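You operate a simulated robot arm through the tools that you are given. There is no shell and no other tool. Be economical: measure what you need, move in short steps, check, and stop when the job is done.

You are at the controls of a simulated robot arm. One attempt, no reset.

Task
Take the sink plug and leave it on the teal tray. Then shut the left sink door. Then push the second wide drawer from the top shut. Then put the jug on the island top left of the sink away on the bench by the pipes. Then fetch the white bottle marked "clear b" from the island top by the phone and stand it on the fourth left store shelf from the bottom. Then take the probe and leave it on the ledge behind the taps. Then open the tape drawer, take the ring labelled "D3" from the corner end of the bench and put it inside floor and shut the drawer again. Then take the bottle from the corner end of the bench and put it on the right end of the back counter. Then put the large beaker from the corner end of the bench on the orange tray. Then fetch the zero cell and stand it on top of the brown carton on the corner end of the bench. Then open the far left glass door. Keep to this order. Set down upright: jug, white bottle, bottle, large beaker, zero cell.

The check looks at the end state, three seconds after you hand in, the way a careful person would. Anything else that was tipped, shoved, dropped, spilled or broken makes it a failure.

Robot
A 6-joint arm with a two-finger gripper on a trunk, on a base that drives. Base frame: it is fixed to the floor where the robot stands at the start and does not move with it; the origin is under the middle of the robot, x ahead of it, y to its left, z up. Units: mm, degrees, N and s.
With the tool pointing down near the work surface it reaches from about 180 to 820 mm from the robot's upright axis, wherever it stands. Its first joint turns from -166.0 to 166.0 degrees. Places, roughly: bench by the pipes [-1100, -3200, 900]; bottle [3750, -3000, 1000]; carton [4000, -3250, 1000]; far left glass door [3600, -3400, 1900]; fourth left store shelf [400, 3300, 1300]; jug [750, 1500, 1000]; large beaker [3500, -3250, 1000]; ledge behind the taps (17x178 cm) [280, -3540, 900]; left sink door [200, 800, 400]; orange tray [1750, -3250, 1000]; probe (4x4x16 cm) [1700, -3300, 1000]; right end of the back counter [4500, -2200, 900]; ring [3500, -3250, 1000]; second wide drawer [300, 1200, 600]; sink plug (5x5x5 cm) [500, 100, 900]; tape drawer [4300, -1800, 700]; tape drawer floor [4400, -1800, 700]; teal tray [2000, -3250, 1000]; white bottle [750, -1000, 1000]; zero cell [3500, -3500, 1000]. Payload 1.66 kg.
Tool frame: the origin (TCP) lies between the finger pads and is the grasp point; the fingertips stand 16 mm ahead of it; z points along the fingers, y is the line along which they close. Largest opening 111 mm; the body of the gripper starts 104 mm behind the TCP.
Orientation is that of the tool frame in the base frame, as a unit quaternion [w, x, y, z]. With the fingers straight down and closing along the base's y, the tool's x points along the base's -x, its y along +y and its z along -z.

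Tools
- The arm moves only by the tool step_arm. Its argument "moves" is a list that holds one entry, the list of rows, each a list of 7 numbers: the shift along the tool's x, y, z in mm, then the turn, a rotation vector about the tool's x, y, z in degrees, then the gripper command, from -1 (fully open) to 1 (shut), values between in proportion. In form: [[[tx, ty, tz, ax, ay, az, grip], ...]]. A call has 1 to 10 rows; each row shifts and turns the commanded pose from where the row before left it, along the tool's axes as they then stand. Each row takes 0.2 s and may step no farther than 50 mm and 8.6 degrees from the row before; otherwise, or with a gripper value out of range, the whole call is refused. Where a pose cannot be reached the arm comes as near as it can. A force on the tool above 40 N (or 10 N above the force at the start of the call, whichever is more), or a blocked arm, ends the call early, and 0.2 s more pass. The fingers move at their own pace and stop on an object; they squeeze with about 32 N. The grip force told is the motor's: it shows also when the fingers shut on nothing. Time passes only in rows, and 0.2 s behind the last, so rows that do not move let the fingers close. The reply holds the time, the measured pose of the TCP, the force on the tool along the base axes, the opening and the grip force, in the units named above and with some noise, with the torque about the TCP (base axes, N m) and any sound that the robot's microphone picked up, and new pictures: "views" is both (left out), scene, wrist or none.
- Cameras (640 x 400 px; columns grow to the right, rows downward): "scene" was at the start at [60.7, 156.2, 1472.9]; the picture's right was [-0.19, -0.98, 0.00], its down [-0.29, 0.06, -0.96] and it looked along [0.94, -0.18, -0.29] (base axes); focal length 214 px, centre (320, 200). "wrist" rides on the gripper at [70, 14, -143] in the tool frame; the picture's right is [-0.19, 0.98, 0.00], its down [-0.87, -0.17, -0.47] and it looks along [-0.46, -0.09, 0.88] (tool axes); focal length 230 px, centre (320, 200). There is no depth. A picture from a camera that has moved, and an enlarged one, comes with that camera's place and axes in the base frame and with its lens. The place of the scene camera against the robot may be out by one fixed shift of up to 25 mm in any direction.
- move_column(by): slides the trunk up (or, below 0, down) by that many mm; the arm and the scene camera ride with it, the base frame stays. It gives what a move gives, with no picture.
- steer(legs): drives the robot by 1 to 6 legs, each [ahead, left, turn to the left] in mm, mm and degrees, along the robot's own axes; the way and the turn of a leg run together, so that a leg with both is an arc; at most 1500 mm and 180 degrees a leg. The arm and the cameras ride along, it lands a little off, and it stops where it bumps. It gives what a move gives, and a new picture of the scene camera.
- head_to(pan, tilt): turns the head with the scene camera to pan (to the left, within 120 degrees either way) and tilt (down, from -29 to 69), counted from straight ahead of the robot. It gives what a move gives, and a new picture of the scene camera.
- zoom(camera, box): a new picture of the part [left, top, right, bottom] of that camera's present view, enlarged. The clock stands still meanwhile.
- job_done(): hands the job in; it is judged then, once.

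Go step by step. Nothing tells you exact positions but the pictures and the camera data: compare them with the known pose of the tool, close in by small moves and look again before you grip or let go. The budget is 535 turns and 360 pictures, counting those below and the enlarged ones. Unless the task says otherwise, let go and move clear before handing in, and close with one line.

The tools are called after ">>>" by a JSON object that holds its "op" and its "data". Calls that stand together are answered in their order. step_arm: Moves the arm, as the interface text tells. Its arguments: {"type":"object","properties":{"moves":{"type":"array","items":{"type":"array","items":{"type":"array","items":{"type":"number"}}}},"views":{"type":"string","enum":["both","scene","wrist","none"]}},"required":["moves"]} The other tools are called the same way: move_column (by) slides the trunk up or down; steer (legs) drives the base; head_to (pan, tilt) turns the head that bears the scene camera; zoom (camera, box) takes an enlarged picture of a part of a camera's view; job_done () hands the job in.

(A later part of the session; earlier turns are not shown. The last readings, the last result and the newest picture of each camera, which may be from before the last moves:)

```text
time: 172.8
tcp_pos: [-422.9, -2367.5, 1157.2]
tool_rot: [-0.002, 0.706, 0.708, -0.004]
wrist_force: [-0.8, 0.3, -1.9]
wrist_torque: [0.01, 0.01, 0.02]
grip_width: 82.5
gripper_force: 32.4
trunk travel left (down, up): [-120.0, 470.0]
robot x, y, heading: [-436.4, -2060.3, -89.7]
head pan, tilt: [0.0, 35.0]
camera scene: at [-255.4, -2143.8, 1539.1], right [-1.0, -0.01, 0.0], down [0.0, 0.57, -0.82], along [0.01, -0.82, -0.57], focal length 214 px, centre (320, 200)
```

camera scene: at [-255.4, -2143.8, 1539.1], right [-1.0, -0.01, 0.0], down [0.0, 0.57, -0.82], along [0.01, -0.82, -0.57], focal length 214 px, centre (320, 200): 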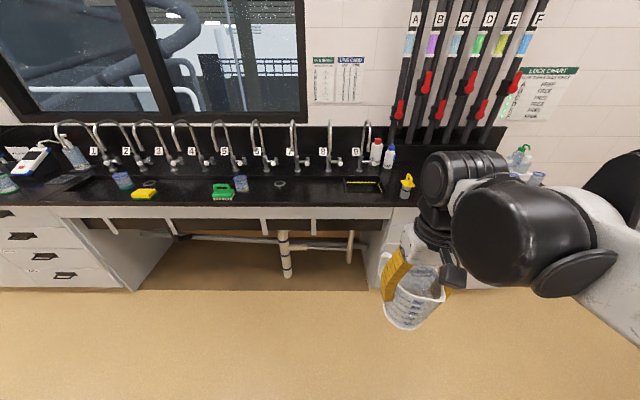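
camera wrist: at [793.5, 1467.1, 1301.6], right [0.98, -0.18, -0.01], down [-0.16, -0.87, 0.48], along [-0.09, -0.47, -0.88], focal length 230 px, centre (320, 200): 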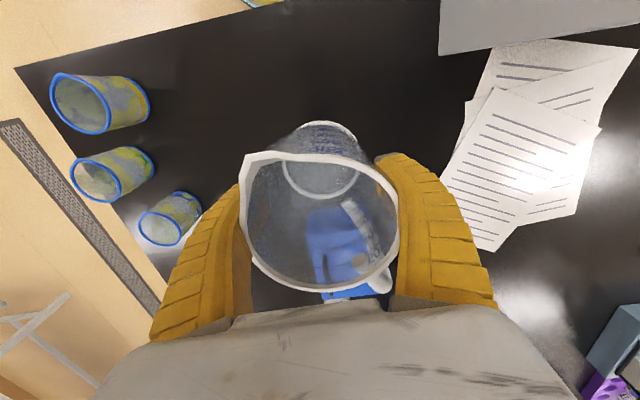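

Bench by the pipes is to the right. Move right and look for a free spot.

>>> {"op": "steer", "data": {"legs": [[0, -560, 0], [350, 0, 0]]}}

>>> {"op": "step_arm", "data": {"moves": [[[0, 0, 0, 0, 0, 0, 1]]], "views": "wrist"}}

```text
time: 177.8
tcp_pos: [-970.2, -2722.3, 1157.1]
tool_rot: [-0.003, 0.703, 0.712, -0.002]
wrist_force: [0.3, -0.2, -0.5]
wrist_torque: [0.07, -0.01, 0.02]
grip_width: 82.5
gripper_force: 32.0
trunk travel left (down, up): [-120.0, 470.0]
robot x, y, heading: [-982.9, -2413.8, -89.0]
head pan, tilt: [0.0, 35.0]
camera scene: at [-804.8, -2495.7, 1539.1], right [-1.0, -0.02, 0.0], down [-0.01, 0.57, -0.82], along [0.01, -0.82, -0.57], focal length 214 px, centre (320, 200)
```

scene: 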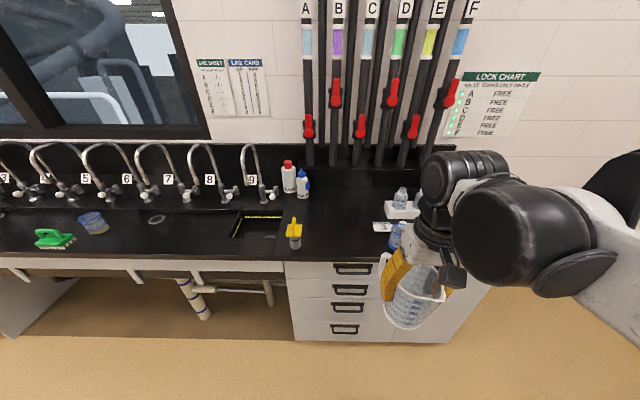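

```text
time: 178.2
tcp_pos: [-968.7, -2721.5, 1156.8]
tool_rot: [-0.002, 0.702, 0.712, -0.003]
wrist_force: [-0.3, 0.0, -1.2]
wrist_torque: [0.03, 0.02, -0.03]
grip_width: 82.5
gripper_force: 32.0
trunk travel left (down, up): [-120.0, 470.0]
robot x, y, heading: [-986.9, -2412.6, -88.8]
head pan, tilt: [0.0, 35.0]
camera wrist: at [-956.1, -2651.3, 1299.7], right [0.98, -0.18, -0.01], down [-0.15, -0.87, 0.48], along [-0.09, -0.47, -0.88], focal length 230 px, centre (320, 200)
```

wrist: 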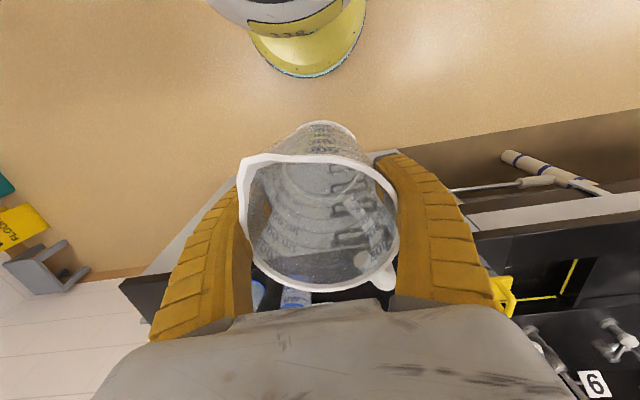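

Free spot between the yellow item and the cards, about (-935, -3180). Drive in and extend.

>>> {"op": "steer", "data": {"legs": [[240, 0, -1]]}}

>>> {"op": "step_arm", "data": {"moves": [[[-45, 8, 0, 0, 0, 0, 1], [-45, 8, 0, 0, 0, 0, 1], [-45, 8, 0, 0, 0, 0, 1], [-45, 8, 0, 0, 0, 0, 1], [-30, 0, 20, 0, 0, 0, 1], [0, 0, 40, 0, 0, 0, 1]]], "views": "both"}}

```text
time: 180.0
tcp_pos: [-971.0, -2959.1, 1157.8]
tool_rot: [-0.003, 0.705, 0.709, -0.004]
wrist_force: [-0.7, -0.4, -0.9]
wrist_torque: [0.05, -0.06, -0.01]
grip_width: 82.2
gripper_force: 32.4
trunk travel left (down, up): [-120.0, 470.0]
robot x, y, heading: [-978.1, -2649.7, -89.7]
head pan, tilt: [0.0, 35.0]
camera scene: at [-802.6, -2733.1, 1539.1], right [-1.0, -0.01, 0.0], down [0.0, 0.57, -0.82], along [0.01, -0.82, -0.57], focal length 214 px, centre (320, 200)
```

scene: 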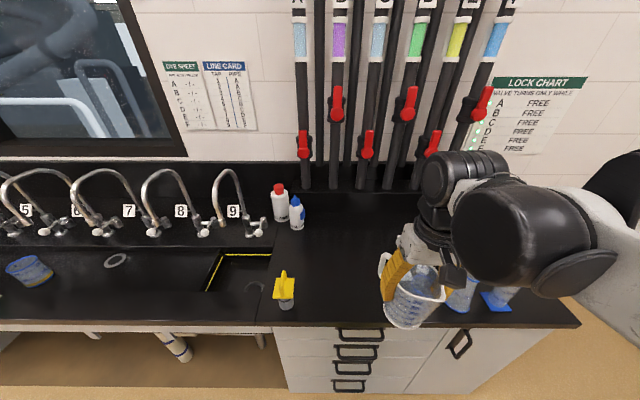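

```text
time: 181.4
tcp_pos: [-937.1, -3169.0, 1096.6]
tool_rot: [-0.003, 0.705, 0.709, -0.004]
wrist_force: [-1.0, 0.5, -0.6]
wrist_torque: [0.02, 0.0, 0.01]
grip_width: 82.2
gripper_force: 32.9
trunk travel left (down, up): [-120.0, 470.0]
robot x, y, heading: [-977.9, -2647.9, -89.6]
head pan, tilt: [0.0, 35.0]
camera scene: at [-802.6, -2732.7, 1539.1], right [-1.0, -0.01, 0.0], down [0.0, 0.57, -0.82], along [0.01, -0.82, -0.57], focal length 214 px, centre (320, 200)
camera wrist: at [-921.8, -3098.5, 1239.1], right [0.98, -0.19, -0.01], down [-0.16, -0.86, 0.48], along [-0.09, -0.47, -0.88], focal length 230 px, centre (320, 200)
```

scene: 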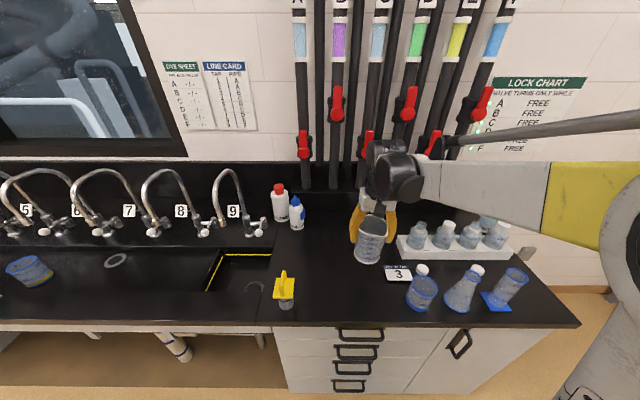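
wrist: 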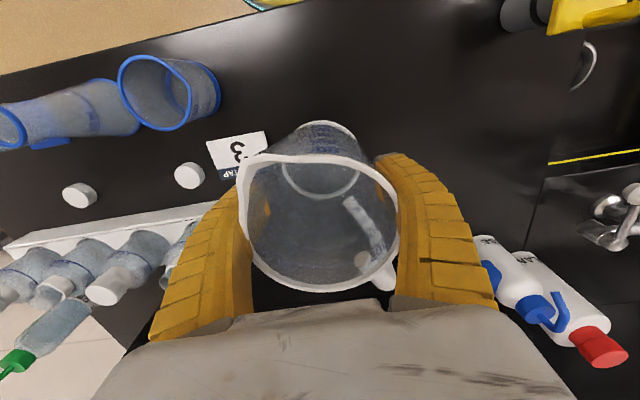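

Shift 40 mm left (away from the card) and lower to touch.

>>> {"op": "step_arm", "data": {"moves": [[[0, 40, 0, 0, 0, 0, 1], [0, 0, 40, 0, 0, 0, 1], [0, 0, 40, 0, 0, 0, 1], [0, 0, 22, 0, 0, 0, 1]]], "views": "none"}}

>>> {"op": "step_arm", "data": {"moves": [[[0, 0, 4, 0, 0, 0, 1], [0, 0, 3, 0, 0, 0, 1], [0, 0, 2, 0, 0, 0, 1], [0, 0, 2, 0, 0, 0, 1]]], "views": "both"}}

```text
time: 182.4
tcp_pos: [-898.8, -3167.2, 993.6]
tool_rot: [-0.002, 0.706, 0.709, -0.003]
wrist_force: [0.9, -0.3, -0.5]
wrist_torque: [0.03, -0.01, 0.01]
grip_width: 82.1
gripper_force: 32.1
trunk travel left (down, up): [-120.0, 470.0]
robot x, y, heading: [-984.3, -2653.8, -89.7]
head pan, tilt: [0.0, 35.0]
```

```text
time: 183.4
tcp_pos: [-898.9, -3166.9, 984.6]
tool_rot: [-0.001, 0.706, 0.709, -0.005]
wrist_force: [-1.8, -3.5, 17.0]
wrist_torque: [0.09, -0.08, 0.01]
grip_width: 82.5
gripper_force: 32.2
trunk travel left (down, up): [-120.0, 470.0]
robot x, y, heading: [-985.0, -2650.9, -89.5]
head pan, tilt: [0.0, 35.0]
camera scene: at [-803.0, -2731.6, 1539.5], right [-1.0, -0.01, 0.0], down [0.0, 0.57, -0.82], along [0.01, -0.82, -0.57], focal length 214 px, centre (320, 200)
camera wrist: at [-884.2, -3096.8, 1127.3], right [0.98, -0.19, -0.01], down [-0.16, -0.86, 0.48], along [-0.09, -0.47, -0.88], focal length 230 px, centre (320, 200)
```

scene: 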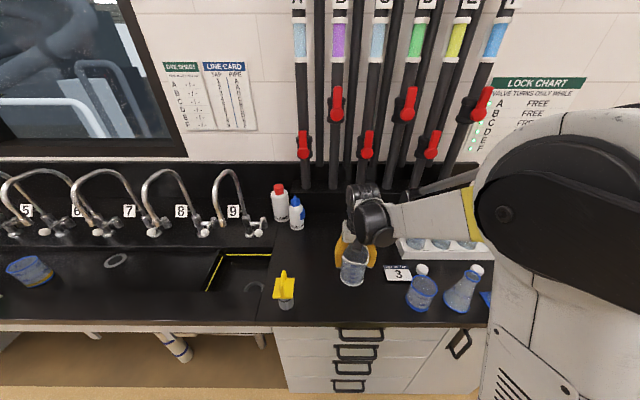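
wrist: 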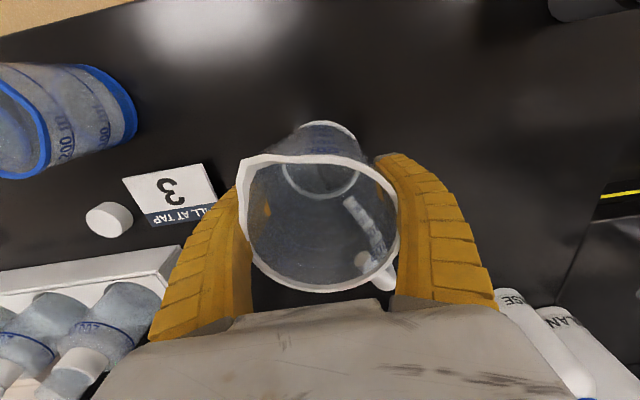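

Standing on the bench. Open and lift clear.

>>> {"op": "step_arm", "data": {"moves": [[[0, 0, -1, 0, 0, 0, 0.3], [0, 0, 0, 0, 0, 0, -1], [0, 0, 0, 0, 0, 0, -1], [0, 0, -30, 0, 0, 0, -1], [0, 0, -45, 0, 0, 0, -1], [0, 0, -45, 0, 0, 0, -1], [0, 0, -45, 0, 0, 0, -1]]], "views": "both"}}

```text
time: 185.0
tcp_pos: [-899.3, -3165.3, 1150.3]
tool_rot: [-0.001, 0.705, 0.709, -0.004]
wrist_force: [0.3, -0.3, 0.5]
wrist_torque: [-0.03, 0.03, 0.02]
grip_width: 110.9
gripper_force: 0.0
trunk travel left (down, up): [-120.0, 470.0]
robot x, y, heading: [-982.3, -2649.8, -89.8]
head pan, tilt: [0.0, 35.0]
camera scene: at [-802.7, -2732.1, 1539.2], right [-1.0, -0.01, 0.0], down [0.0, 0.57, -0.82], along [0.01, -0.82, -0.57], focal length 214 px, centre (320, 200)
camera wrist: at [-884.3, -3095.3, 1293.7], right [0.98, -0.19, -0.01], down [-0.16, -0.86, 0.48], along [-0.09, -0.47, -0.88], focal length 230 px, centre (320, 200)
```

scene: 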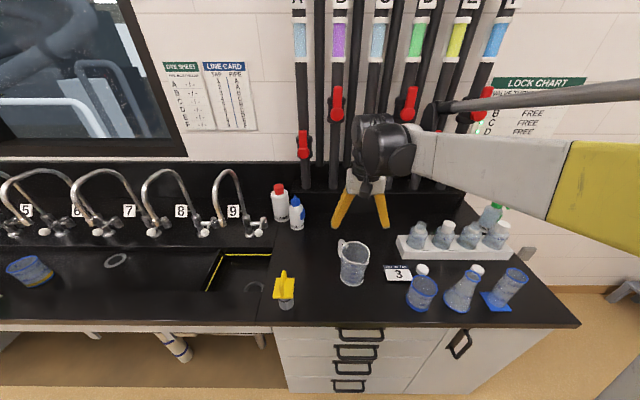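
wrist: 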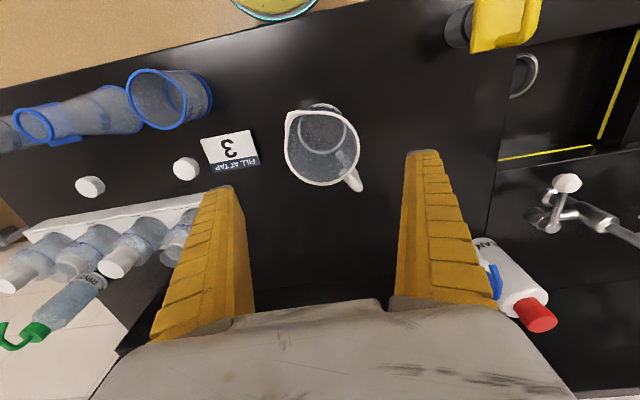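

Jug is standing fine. Retract and drive to the island's phone end for the white bottle.

>>> {"op": "step_arm", "data": {"moves": [[[46, 0, 0, 0, 0, 0, -1], [46, 0, 0, 0, 0, 0, -1], [46, 0, 0, 0, 0, 0, -1], [46, 0, 0, 0, 0, 0, -1], [20, 0, 0, 0, 0, 0, -1]]], "views": "none"}}

>>> {"op": "steer", "data": {"legs": [[-400, 0, 0], [0, 0, 90], [850, 0, 0], [0, 1150, 0]]}}

```text
time: 186.2
tcp_pos: [-900.3, -2960.2, 1149.4]
tool_rot: [-0.001, 0.706, 0.709, -0.003]
wrist_force: [0.4, 1.1, -0.2]
wrist_torque: [-0.02, 0.0, -0.01]
grip_width: 110.7
gripper_force: 0.0
trunk travel left (down, up): [-120.0, 470.0]
robot x, y, heading: [-984.5, -2650.2, -89.7]
head pan, tilt: [0.0, 35.0]
```

```text
time: 202.1
tcp_pos: [186.5, -1024.1, 1148.7]
tool_rot: [0.001, 0.001, 1.0, -0.005]
wrist_force: [0.5, -0.1, 0.3]
wrist_torque: [-0.04, 0.02, -0.01]
grip_width: 110.8
gripper_force: 0.0
trunk travel left (down, up): [-120.0, 470.0]
robot x, y, heading: [-126.8, -1103.0, -0.1]
head pan, tilt: [0.0, 35.0]
camera scene: at [-69.5, -930.3, 1539.1], right [0.0, -1.0, 0.0], down [-0.57, 0.0, -0.82], along [0.82, 0.0, -0.57], focal length 214 px, centre (320, 200)
```

scene: 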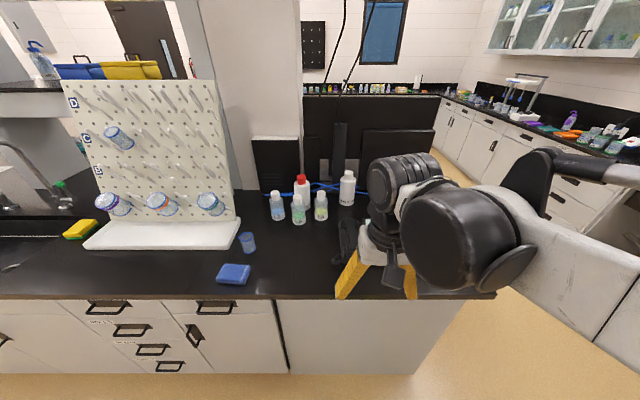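

>>> {"op": "zoom", "data": {"camera": "scene", "box": [240, 150, 380, 240]}}

```text
4.44 times, centred on (310, 195) of scene
camera zoom: at [-69.5, -930.3, 1539.1], right [0.0, -1.0, 0.0], down [-0.57, 0.0, -0.82], along [0.82, 0.0, -0.57], focal length 953 px, centre (364, 222)
```

zoom: 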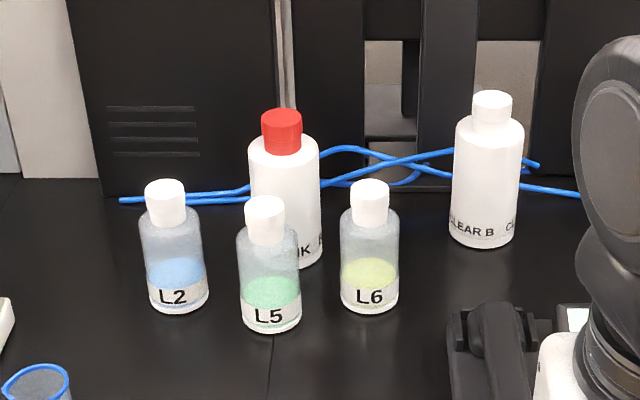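

"CLEAR B" is the white-capped white bottle at ≈(812, -1071), 190 mm tall. I'll take it from the front with the tool tilted 45°. Drive up and tilt.

>>> {"op": "steer", "data": {"legs": [[85, 20, 0]]}}

>>> {"op": "step_arm", "data": {"moves": [[[0, 0, 0, 0, -8, 0, -1], [0, 0, 0, 0, -8, 0, -1], [0, 0, 0, 0, -8, 0, -1], [0, 0, 0, 0, -8, 0, -1], [0, 0, 0, 0, -8, 0, -1], [0, 0, 0, 0, -5, 0, -1]]], "views": "both"}}

```text
time: 203.1
tcp_pos: [271.9, -1004.6, 1149.5]
tool_rot: [0.001, 0.001, 1.0, -0.005]
wrist_force: [0.0, -0.1, 0.0]
wrist_torque: [0.01, 0.05, -0.01]
grip_width: 110.9
gripper_force: 0.1
trunk travel left (down, up): [-120.0, 470.0]
robot x, y, heading: [-38.8, -1085.5, -0.3]
head pan, tilt: [0.0, 35.0]
camera scene: at [16.5, -910.2, 1539.0], right [0.0, -1.0, 0.0], down [-0.57, 0.0, -0.82], along [0.82, 0.0, -0.57], focal length 214 px, centre (320, 200)
```

scene: 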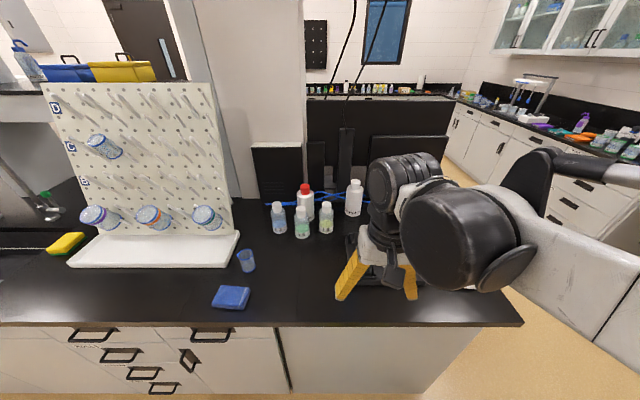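

```text
time: 204.5
tcp_pos: [284.1, -995.3, 1148.0]
tool_rot: [0.385, -0.001, 0.923, -0.005]
wrist_force: [0.2, 0.2, -0.1]
wrist_torque: [-0.01, 0.01, 0.0]
grip_width: 110.7
gripper_force: 0.1
out of reach, approached as far as the arm can: row 6
trunk travel left (down, up): [-120.0, 470.0]
robot x, y, heading: [-41.6, -1082.4, 0.3]
head pan, tilt: [0.0, 35.0]
camera scene: at [15.3, -910.6, 1539.2], right [0.0, -1.0, 0.0], down [-0.57, 0.0, -0.82], along [0.82, 0.0, -0.57], focal length 214 px, centre (320, 200)
camera wrist: at [132.7, -981.0, 1199.4], right [0.14, 0.98, 0.13], down [0.27, -0.16, 0.95], along [0.95, -0.09, -0.29], focal length 230 px, centre (320, 200)
```

scene: 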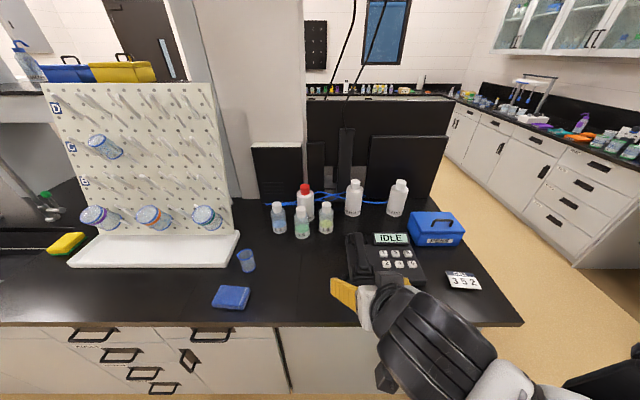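
wrist: 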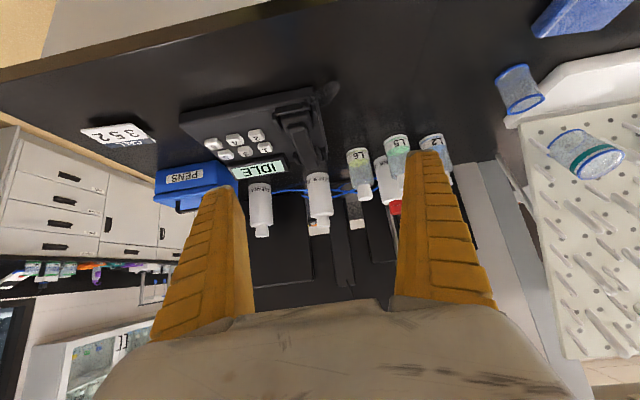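

Two white bottles here; zoom to read both labels.

>>> {"op": "zoom", "data": {"camera": "scene", "box": [330, 165, 430, 235]}}

>>> {"op": "zoom", "data": {"camera": "wrist", "box": [220, 130, 360, 250]}}

```text
5.71 times, centred on (380, 200) of scene
camera zoom: at [15.3, -910.6, 1539.2], right [0.0, -1.0, 0.0], down [-0.57, 0.0, -0.82], along [0.82, 0.0, -0.57], focal length 1226 px, centre (-23, 200)
```

zoom: 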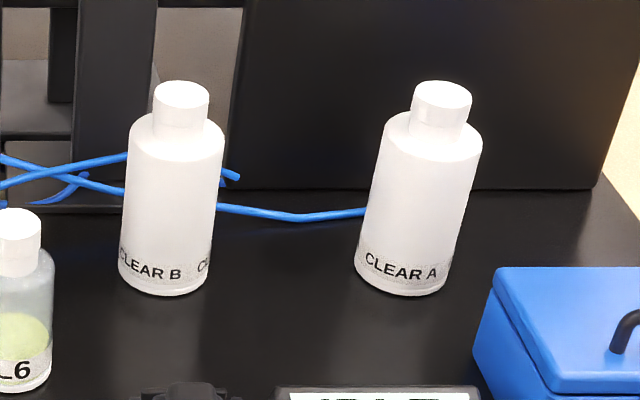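

```text
3.33 times, centred on (290, 190) of wrist
camera zoom: at [132.7, -981.0, 1199.4], right [0.14, 0.98, 0.13], down [0.27, -0.16, 0.95], along [0.95, -0.09, -0.29], focal length 767 px, centre (420, 233)
```

zoom: 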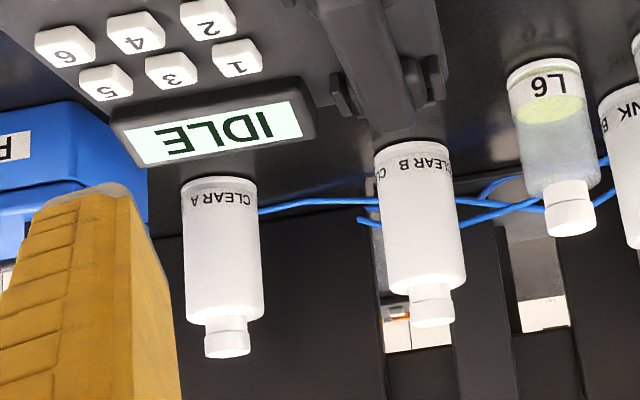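

CLEAR B is the left one, ≈(838, -1050); neighbours are ≥130 mm away. Advance above the phone.

>>> {"op": "step_arm", "data": {"moves": [[[-31, -5, 31, 0, 0, 0, -1], [-31, -5, 31, 0, 0, 0, -1], [-31, -5, 31, 0, 0, 0, -1], [-31, -5, 31, 0, 0, 0, -1], [-31, -5, 31, 0, 0, 0, -1], [-31, -5, 31, 0, 0, 0, -1], [-31, -5, 31, 0, 0, 0, -1], [-31, -5, 31, 0, 0, 0, -1], [-25, -5, 25, 0, 0, 0, -1]]], "views": "both"}}

```text
time: 206.5
tcp_pos: [667.6, -1041.2, 1149.5]
tool_rot: [0.384, 0.0, 0.923, -0.004]
wrist_force: [0.1, -0.2, -0.2]
wrist_torque: [-0.02, -0.02, 0.01]
grip_width: 110.8
gripper_force: 0.0
trunk travel left (down, up): [-120.0, 470.0]
robot x, y, heading: [-40.7, -1085.4, 0.2]
head pan, tilt: [0.0, 35.0]
camera scene: at [16.1, -910.5, 1539.1], right [0.0, -1.0, 0.0], down [-0.57, 0.0, -0.82], along [0.82, 0.0, -0.57], focal length 214 px, centre (320, 200)
camera wrist: at [518.0, -1026.9, 1201.2], right [0.14, 0.98, 0.13], down [0.28, -0.16, 0.95], along [0.95, -0.09, -0.29], focal length 230 px, centre (320, 200)
```

scene: 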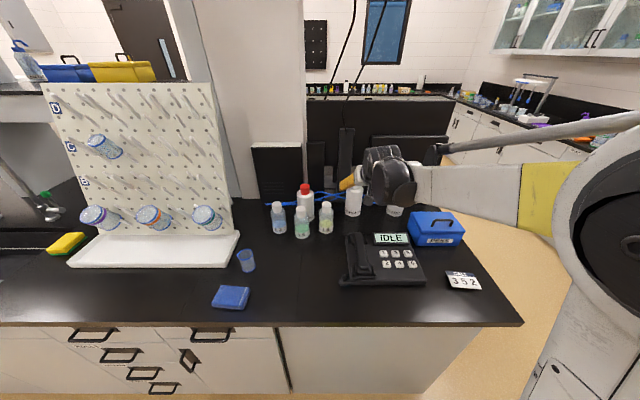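
wrist: 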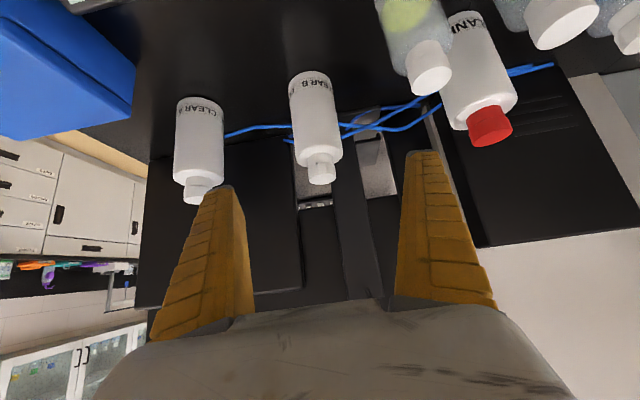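

>>> {"op": "step_arm", "data": {"moves": [[[0, -2, 45, 0, 0, 0, -1], [0, -2, 45, 0, 0, 0, -1]]], "views": "wrist"}}

>>> {"op": "zoom", "data": {"camera": "scene", "box": [330, 165, 430, 235]}}

```text
time: 207.1
tcp_pos: [732.5, -1046.3, 1087.1]
tool_rot: [0.384, 0.0, 0.923, -0.004]
wrist_force: [0.3, 0.5, -0.3]
wrist_torque: [-0.02, -0.04, 0.01]
grip_width: 111.1
gripper_force: 0.1
trunk travel left (down, up): [-120.0, 470.0]
robot x, y, heading: [-39.3, -1085.9, -0.4]
head pan, tilt: [0.0, 35.0]
camera wrist: at [583.1, -1031.8, 1137.2], right [0.14, 0.98, 0.13], down [0.28, -0.16, 0.95], along [0.95, -0.09, -0.29], focal length 230 px, centre (320, 200)
```

wrist: 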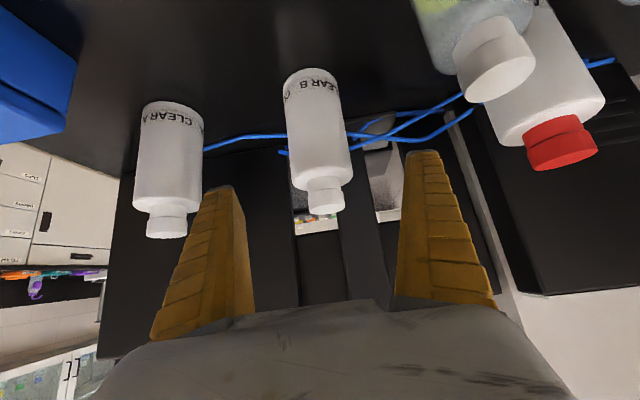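

```text
5.71 times, centred on (380, 200) of scene
camera zoom: at [16.7, -910.4, 1539.0], right [0.0, -1.0, 0.0], down [-0.57, 0.0, -0.82], along [0.82, 0.0, -0.57], focal length 1226 px, centre (-23, 200)
```

zoom: 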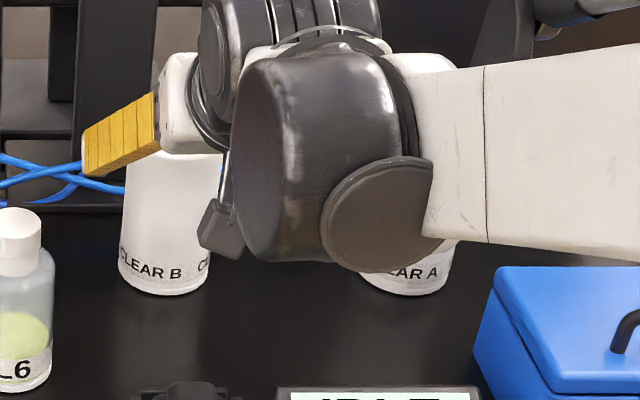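

Bottle centre ≈(843, -1047), top z≈1060, 75 mm wide. Advance to grasp height.

>>> {"op": "step_arm", "data": {"moves": [[[-2, 0, 45, 0, 0, 0, -1], [-2, 0, 45, 0, 0, 0, -1], [-3, 0, 40, 0, 0, 0, -1]]], "views": "both"}}

```text
time: 207.9
tcp_pos: [829.7, -1048.3, 999.6]
tool_rot: [0.385, -0.001, 0.923, -0.004]
wrist_force: [-0.4, 0.0, 0.3]
wrist_torque: [0.02, -0.04, 0.01]
grip_width: 110.8
gripper_force: 0.0
trunk travel left (down, up): [-120.0, 470.0]
robot x, y, heading: [-42.8, -1082.7, 0.4]
head pan, tilt: [0.0, 35.0]
camera scene: at [15.8, -910.4, 1539.1], right [0.0, -1.0, 0.0], down [-0.57, 0.0, -0.82], along [0.82, 0.0, -0.57], focal length 214 px, centre (320, 200)
camera wrist: at [679.0, -1034.8, 1050.5], right [0.14, 0.98, 0.13], down [0.28, -0.16, 0.95], along [0.95, -0.09, -0.29], focal length 230 px, centre (320, 200)
```

scene: 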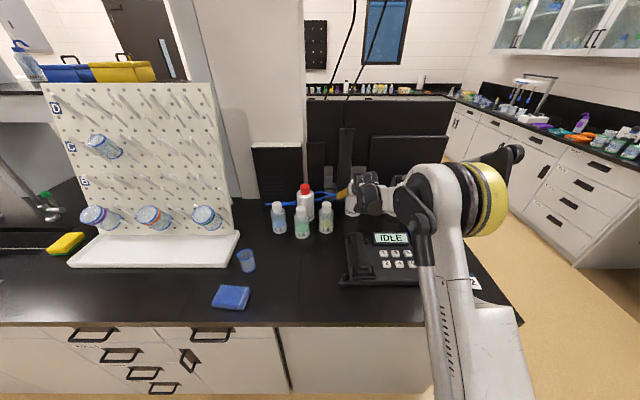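
wrist: 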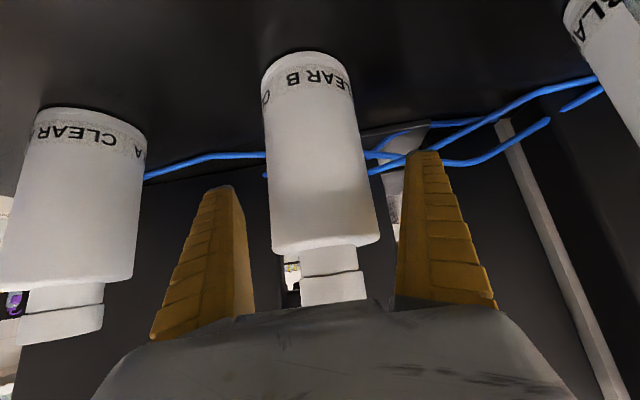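

Well centred. 10 mm further, then close.

>>> {"op": "step_arm", "data": {"moves": [[[0, 0, 12, 0, 0, 0, -1], [0, 0, 0, 0, 0, 0, 0], [0, 0, 0, 0, 0, 0, 1], [0, 0, 0, 0, 0, 0, 1]]], "views": "wrist"}}

```text
time: 208.9
tcp_pos: [837.9, -1047.7, 990.6]
tool_rot: [0.384, 0.0, 0.923, -0.004]
wrist_force: [-0.3, 0.2, -0.1]
wrist_torque: [0.0, -0.03, -0.01]
grip_width: 73.0
gripper_force: 32.4
trunk travel left (down, up): [-120.0, 470.0]
robot x, y, heading: [-42.8, -1085.7, 0.1]
head pan, tilt: [0.0, 35.0]
camera wrist: at [687.2, -1033.8, 1041.9], right [0.14, 0.98, 0.13], down [0.28, -0.16, 0.95], along [0.95, -0.09, -0.29], focal length 230 px, centre (320, 200)
```

wrist: 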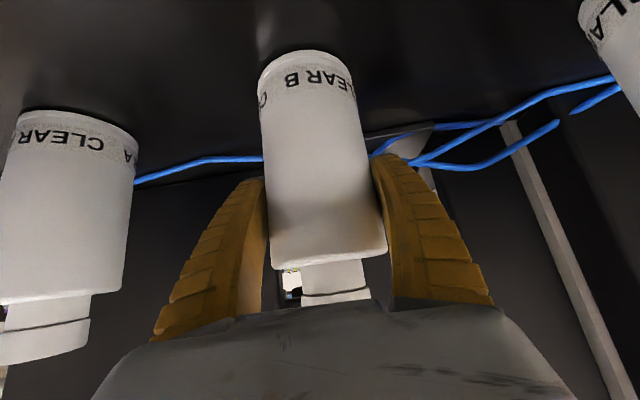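

Gripped. Lift straight up and draw back.

>>> {"op": "step_arm", "data": {"moves": [[[-15, 0, -15, 0, 0, 0, 1], [-31, 0, -31, 0, 0, 0, 1], [-31, 0, -31, 0, 0, 0, 1], [-31, 0, -31, 0, 0, 0, 1], [-31, 0, -31, 0, 0, 0, 1], [20, 0, -20, 0, 0, 0, 1], [31, 0, -31, 0, 0, 0, 1], [31, 0, -31, 0, 0, 0, 1], [31, 0, -31, 0, 0, 0, 1]]], "views": "wrist"}}

>>> {"op": "step_arm", "data": {"moves": [[[31, 0, -31, 0, 0, 0, 1], [31, 0, -31, 0, 0, 0, 1], [31, 0, -31, 0, 0, 0, 1], [31, 0, -31, 0, 0, 0, 1], [31, 0, -31, 0, 0, 0, 1]]], "views": "none"}}

```text
time: 210.9
tcp_pos: [676.6, -1043.7, 1187.3]
tool_rot: [0.384, -0.002, 0.923, -0.004]
wrist_force: [0.0, -0.1, -4.4]
wrist_torque: [0.01, 0.0, -0.02]
grip_width: 72.9
gripper_force: 32.4
trunk travel left (down, up): [-120.0, 470.0]
robot x, y, heading: [-44.7, -1082.7, -0.0]
head pan, tilt: [0.0, 35.0]
camera wrist: at [525.8, -1030.2, 1238.9], right [0.14, 0.98, 0.13], down [0.28, -0.16, 0.95], along [0.95, -0.09, -0.29], focal length 230 px, centre (320, 200)
```

wrist: 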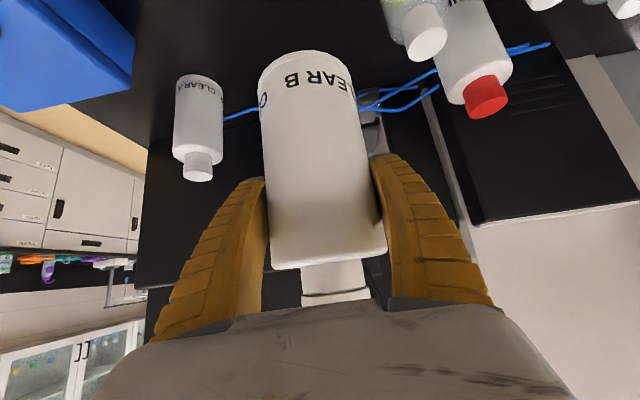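

```text
time: 212.1
tcp_pos: [458.1, -1045.3, 1186.7]
tool_rot: [0.384, -0.001, 0.923, -0.003]
wrist_force: [0.1, 0.0, -3.5]
wrist_torque: [0.01, 0.05, 0.02]
grip_width: 73.2
gripper_force: 32.4
trunk travel left (down, up): [-120.0, 470.0]
robot x, y, heading: [-41.8, -1085.2, 0.0]
head pan, tilt: [0.0, 35.0]
```

Drive to the store shelves.

>>> {"op": "steer", "data": {"legs": [[-350, 0, 0], [0, 1100, 0], [0, 1100, 0], [0, 1000, 0], [750, 0, 0], [0, 0, 90]]}}

```text
time: 237.2
tcp_pos: [279.8, 2638.9, 1186.4]
tool_rot: [-0.272, 0.66, -0.646, -0.271]
wrist_force: [-0.8, 0.7, -3.7]
wrist_torque: [-0.03, 0.02, 0.02]
grip_width: 72.7
gripper_force: 32.4
trunk travel left (down, up): [-120.0, 470.0]
robot x, y, heading: [328.9, 2137.7, 91.0]
head pan, tilt: [0.0, 35.0]
camera scene: at [125.5, 2185.6, 1539.1], right [1.0, 0.02, 0.0], down [0.01, -0.57, -0.82], along [-0.02, 0.82, -0.57], focal length 214 px, centre (320, 200)
```

scene: 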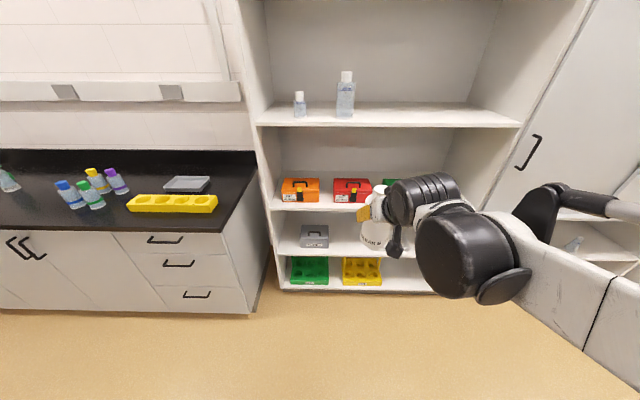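

The fourth shelf (with two clear bottles) is at z≈1300, front y≈3157. Raise the trunk and look again.

>>> {"op": "move_column", "data": {"by": 260}}

>>> {"op": "head_to", "data": {"pan": -5, "tilt": 30}}

>>> {"op": "zoom", "data": {"camera": "scene", "box": [220, 80, 540, 280]}}

```text
time: 239.8
tcp_pos: [278.6, 2637.8, 1446.0]
tool_rot: [-0.27, 0.661, -0.646, -0.271]
wrist_force: [0.1, 0.1, -3.3]
wrist_torque: [0.0, -0.03, -0.01]
grip_width: 72.8
gripper_force: 31.8
trunk travel left (down, up): [-380.0, 210.0]
robot x, y, heading: [328.4, 2135.4, 91.3]
head pan, tilt: [0.0, 35.0]
```

```text
time: 240.5
tcp_pos: [279.3, 2637.9, 1445.8]
tool_rot: [-0.272, 0.66, -0.646, -0.271]
wrist_force: [-0.7, -0.3, -4.3]
wrist_torque: [-0.02, 0.0, 0.0]
grip_width: 72.7
gripper_force: 31.5
trunk travel left (down, up): [-380.0, 210.0]
robot x, y, heading: [325.9, 2136.6, 91.2]
head pan, tilt: [-5.0, 30.0]
camera scene: at [133.3, 2187.9, 1806.9], right [1.0, -0.07, 0.0], down [-0.03, -0.5, -0.87], along [0.06, 0.86, -0.5], focal length 214 px, centre (320, 200)
```

scene: 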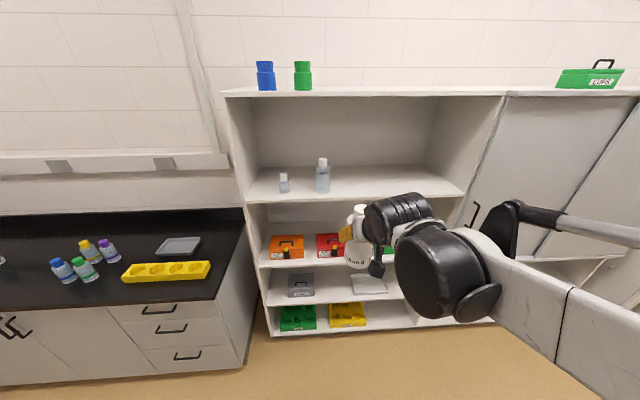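

```text
2.00 times, centred on (380, 180) of scene
camera zoom: at [133.3, 2187.9, 1806.9], right [1.0, -0.07, 0.0], down [-0.03, -0.5, -0.87], along [0.06, 0.86, -0.5], focal length 429 px, centre (200, 240)
```

zoom: 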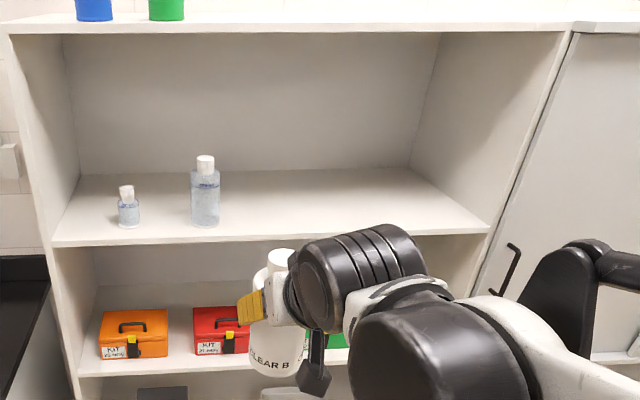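

Raise 40 mm more for safe clearance, shift right to x≈450 and move closer.

>>> {"op": "move_column", "data": {"by": 40}}

>>> {"op": "steer", "data": {"legs": [[250, -170, -1]]}}

>>> {"op": "step_arm", "data": {"moves": [[[0, 0, 0, 0, 0, 0, 1]]], "views": "wrist"}}

```text
time: 241.3
tcp_pos: [278.6, 2637.6, 1487.4]
tool_rot: [-0.27, 0.661, -0.646, -0.271]
wrist_force: [0.0, -0.3, -3.2]
wrist_torque: [-0.04, -0.01, 0.04]
grip_width: 72.6
gripper_force: 31.8
trunk travel left (down, up): [-420.0, 170.0]
robot x, y, heading: [326.2, 2139.4, 91.3]
head pan, tilt: [-5.0, 30.0]
```

```text
time: 243.3
tcp_pos: [451.7, 2887.7, 1487.0]
tool_rot: [-0.272, 0.655, -0.652, -0.269]
wrist_force: [0.3, 0.0, -3.7]
wrist_torque: [-0.04, -0.03, 0.01]
grip_width: 72.7
gripper_force: 31.6
trunk travel left (down, up): [-420.0, 170.0]
robot x, y, heading: [491.4, 2384.9, 90.1]
head pan, tilt: [-5.0, 30.0]
camera scene: at [297.7, 2439.7, 1847.0], right [1.0, -0.08, 0.0], down [-0.04, -0.5, -0.87], along [0.07, 0.86, -0.5], focal length 214 px, centre (320, 200)
```

scene: 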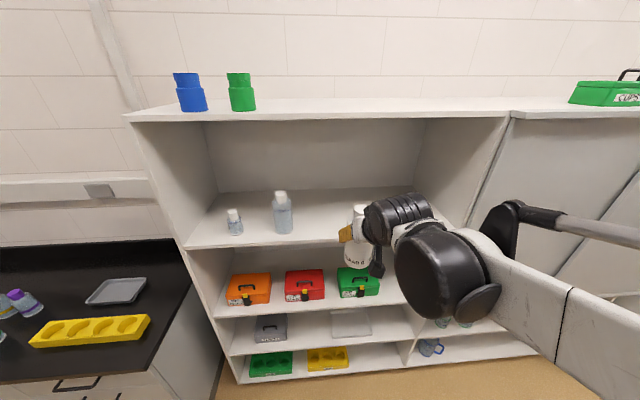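

```text
time: 243.8
tcp_pos: [449.7, 2886.8, 1487.2]
tool_rot: [-0.273, 0.654, -0.652, -0.269]
wrist_force: [0.2, 0.0, -4.3]
wrist_torque: [0.01, 0.0, 0.0]
grip_width: 72.9
gripper_force: 31.9
trunk travel left (down, up): [-420.0, 170.0]
robot x, y, heading: [489.2, 2385.7, 90.2]
head pan, tilt: [-5.0, 30.0]
camera wrist: at [436.3, 2735.6, 1537.6], right [-0.98, 0.13, 0.13], down [0.16, 0.28, 0.95], along [0.09, 0.95, -0.29], focal length 230 px, centre (320, 200)
```

wrist: 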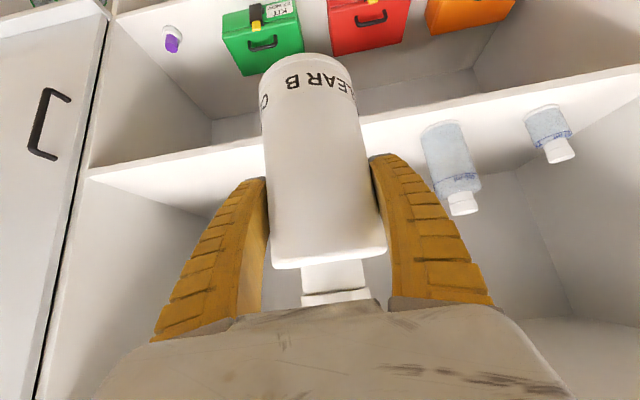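

Shelf 4 is free right of the two bottles. Drive in with the bottle ~100 mm above the board, then extend.

>>> {"op": "steer", "data": {"legs": [[230, 0, 0]]}}

>>> {"op": "step_arm", "data": {"moves": [[[-31, 0, 31, 0, 0, 0, 1], [-31, 0, 31, 0, 0, 0, 1], [-15, 0, 15, 0, 0, 0, 1], [20, 0, 20, 0, 0, 0, 1]]], "views": "both"}}

```text
time: 245.5
tcp_pos: [449.7, 3116.1, 1485.8]
tool_rot: [-0.274, 0.655, -0.651, -0.269]
wrist_force: [-0.5, 0.9, -3.5]
wrist_torque: [-0.01, 0.0, 0.02]
grip_width: 73.0
gripper_force: 32.0
trunk travel left (down, up): [-420.0, 170.0]
robot x, y, heading: [488.2, 2612.0, 90.4]
head pan, tilt: [-5.0, 30.0]
camera scene: at [296.5, 2668.7, 1846.9], right [1.0, -0.08, 0.0], down [-0.04, -0.5, -0.87], along [0.07, 0.86, -0.5], focal length 214 px, centre (320, 200)
```

scene: 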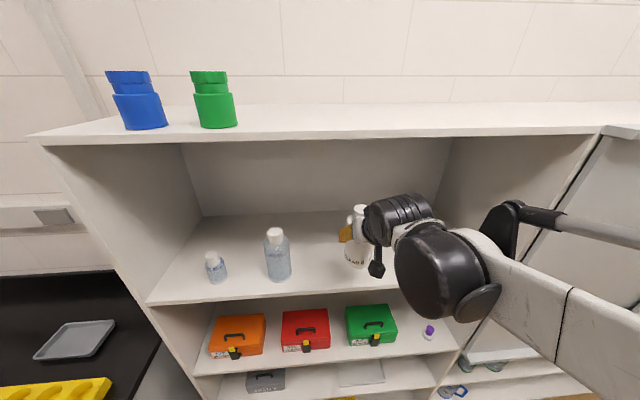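

```text
time: 246.5
tcp_pos: [452.4, 3225.2, 1456.0]
tool_rot: [-0.273, 0.654, -0.652, -0.269]
wrist_force: [-0.3, -0.4, -3.7]
wrist_torque: [-0.02, 0.03, -0.03]
grip_width: 72.8
gripper_force: 31.9
trunk travel left (down, up): [-420.0, 170.0]
robot x, y, heading: [494.6, 2611.1, 90.2]
head pan, tilt: [-5.0, 30.0]
camera scene: at [296.5, 2668.6, 1846.8], right [1.0, -0.08, 0.0], down [-0.04, -0.5, -0.87], along [0.07, 0.86, -0.5], focal length 214 px, centre (320, 200)
camera wrist: at [437.7, 3074.4, 1507.7], right [-0.98, 0.13, 0.13], down [0.16, 0.28, 0.95], along [0.09, 0.95, -0.29], focal length 230 px, centre (320, 200)
```

scene: 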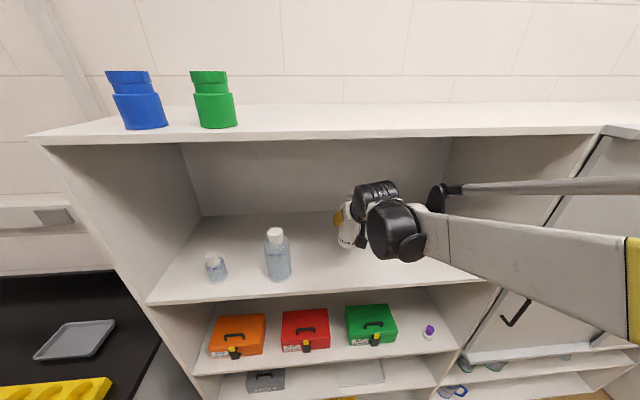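
wrist: 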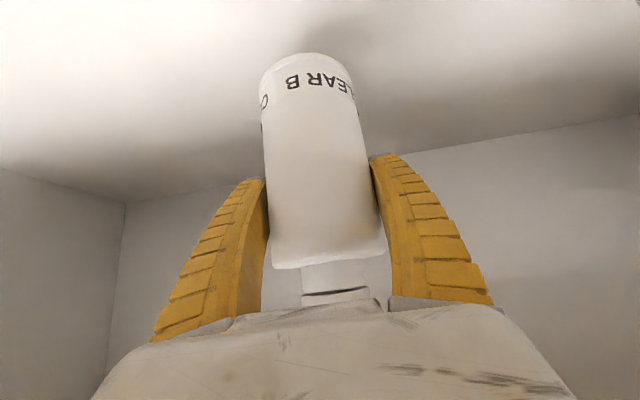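

Over the shelf. Lower until contact.

>>> {"op": "step_arm", "data": {"moves": [[[14, 0, 14, 0, 0, 0, 1], [7, 0, 7, 0, 0, 0, 1], [5, 0, 5, 0, 0, 0, 1], [5, 0, 5, 0, 0, 0, 1], [3, 0, 3, 0, 0, 0, 1], [3, 0, 3, 0, 0, 0, 1], [3, 0, 3, 0, 0, 0, 1], [3, 0, 3, 0, 0, 0, 1], [3, 0, 3, 0, 0, 0, 1]]], "views": "scene"}}

```text
time: 248.5
tcp_pos: [451.3, 3224.2, 1392.3]
tool_rot: [-0.273, 0.655, -0.651, -0.269]
wrist_force: [0.2, -0.2, -4.4]
wrist_torque: [-0.02, 0.03, 0.01]
grip_width: 73.0
gripper_force: 32.0
trunk travel left (down, up): [-420.0, 170.0]
robot x, y, heading: [490.6, 2613.8, 90.4]
head pan, tilt: [-5.0, 30.0]
camera scene: at [296.5, 2667.7, 1846.9], right [1.0, -0.08, 0.0], down [-0.04, -0.5, -0.87], along [0.07, 0.86, -0.5], focal length 214 px, centre (320, 200)
```

scene: 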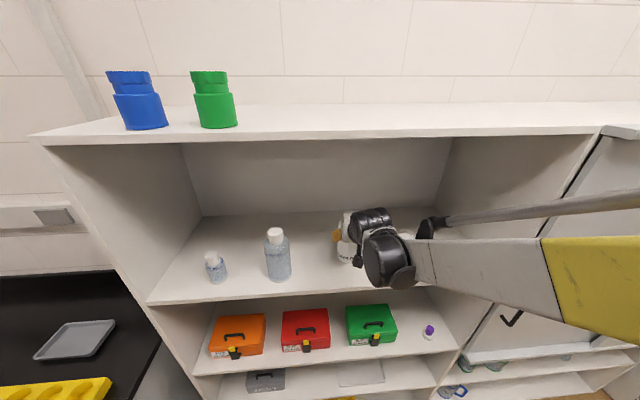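

Still free; continue in small steps.

>>> {"op": "step_arm", "data": {"moves": [[[3, 0, 3, 0, 0, 0, 1], [3, 0, 3, 0, 0, 0, 1], [2, 0, 2, 0, 0, 0, 1], [2, 0, 2, 0, 0, 0, 1], [2, 0, 2, 0, 0, 0, 1], [2, 0, 2, 0, 0, 0, 1], [2, 0, 2, 0, 0, 0, 1], [2, 0, 2, 0, 0, 0, 1], [2, 0, 2, 0, 0, 0, 1], [2, 0, 2, 0, 0, 0, 1]]], "views": "wrist"}}

```text
time: 250.7
tcp_pos: [451.5, 3221.9, 1362.7]
tool_rot: [-0.275, 0.653, -0.652, -0.27]
wrist_force: [3.8, -0.5, 27.4]
wrist_torque: [0.06, -0.09, -0.03]
grip_width: 74.3
gripper_force: 32.1
trunk travel left (down, up): [-420.0, 170.0]
robot x, y, heading: [488.0, 2612.8, 90.1]
head pan, tilt: [-5.0, 30.0]
camera wrist: at [437.5, 3071.3, 1414.1], right [-0.98, 0.13, 0.13], down [0.16, 0.27, 0.95], along [0.09, 0.95, -0.29], focal length 230 px, centre (320, 200)
```

wrist: 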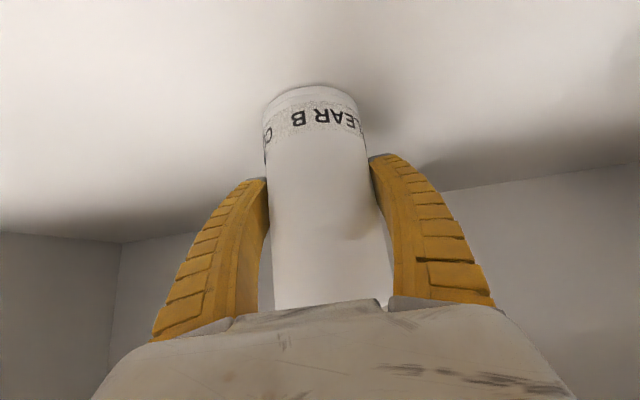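

The bottle is on the shelf (it slid a bit in the grip). Release gently and back away along the tool axis.

>>> {"op": "step_arm", "data": {"moves": [[[-1, 0, -1, 0, 0, 0, 0.4], [0, 0, 0, 0, 0, 0, 0], [0, 0, 0, 0, 0, 0, -0.6], [0, 0, 0, 0, 0, 0, -1], [0, 0, 0, 0, 0, 0, -1]]], "views": "wrist"}}

```text
time: 251.9
tcp_pos: [450.1, 3223.3, 1363.9]
tool_rot: [-0.273, 0.655, -0.651, -0.269]
wrist_force: [0.6, 0.0, -0.9]
wrist_torque: [0.03, 0.0, 0.02]
grip_width: 110.8
gripper_force: 0.0
trunk travel left (down, up): [-420.0, 170.0]
robot x, y, heading: [489.8, 2612.2, 90.1]
head pan, tilt: [-5.0, 30.0]
camera wrist: at [436.8, 3072.7, 1414.5], right [-0.98, 0.13, 0.13], down [0.16, 0.28, 0.95], along [0.09, 0.95, -0.29], focal length 230 px, centre (320, 200)
```

wrist: 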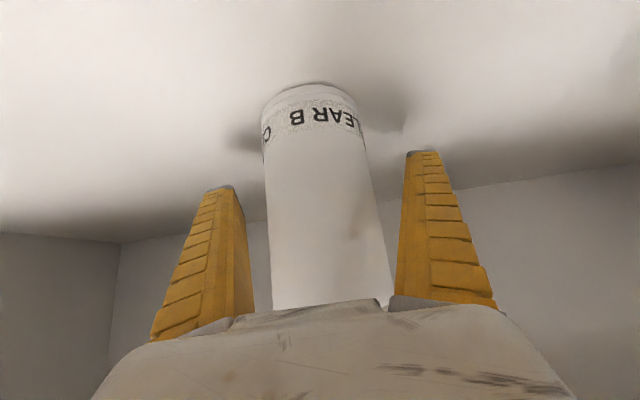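

>>> {"op": "step_arm", "data": {"moves": [[[0, 0, -20, 0, 0, 0, -1], [0, 0, -45, 0, 0, 0, -1], [0, 0, -45, 0, 0, 0, -1], [10, 0, -40, 0, 0, 0, -1], [30, 0, -30, 0, 0, 0, -1]]], "views": "both"}}

```text
time: 253.1
tcp_pos: [449.0, 3064.1, 1463.0]
tool_rot: [-0.273, 0.654, -0.652, -0.27]
wrist_force: [0.3, -0.7, -0.5]
wrist_torque: [0.06, 0.0, 0.04]
grip_width: 110.8
gripper_force: 0.1
trunk travel left (down, up): [-420.0, 170.0]
robot x, y, heading: [490.2, 2612.3, 89.9]
head pan, tilt: [-5.0, 30.0]
camera scene: at [297.1, 2664.1, 1847.1], right [1.0, -0.08, 0.0], down [-0.04, -0.5, -0.87], along [0.07, 0.86, -0.5], focal length 214 px, centre (320, 200)
camera wrist: at [436.0, 2913.7, 1513.8], right [-0.98, 0.13, 0.13], down [0.16, 0.27, 0.95], along [0.09, 0.95, -0.29], focal length 230 px, centre (320, 200)
```

scene: 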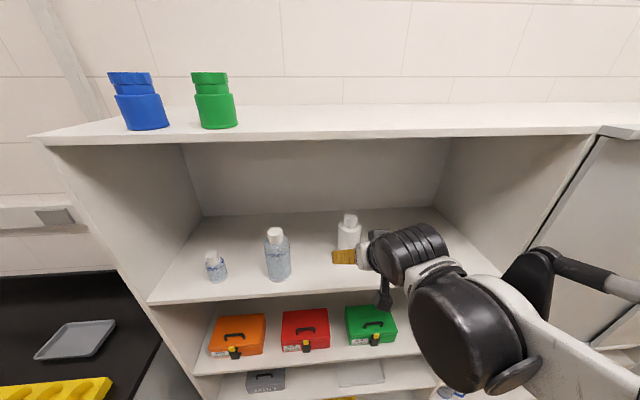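
wrist: 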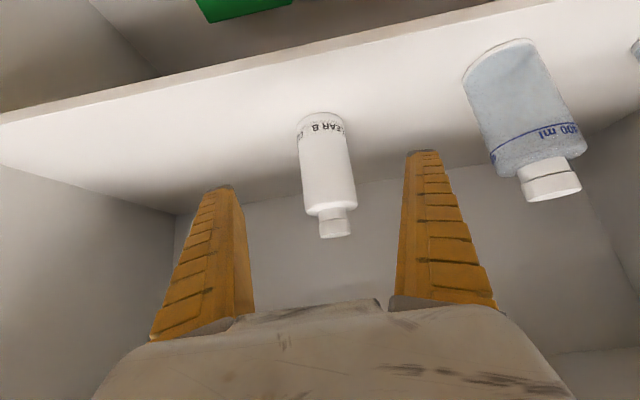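

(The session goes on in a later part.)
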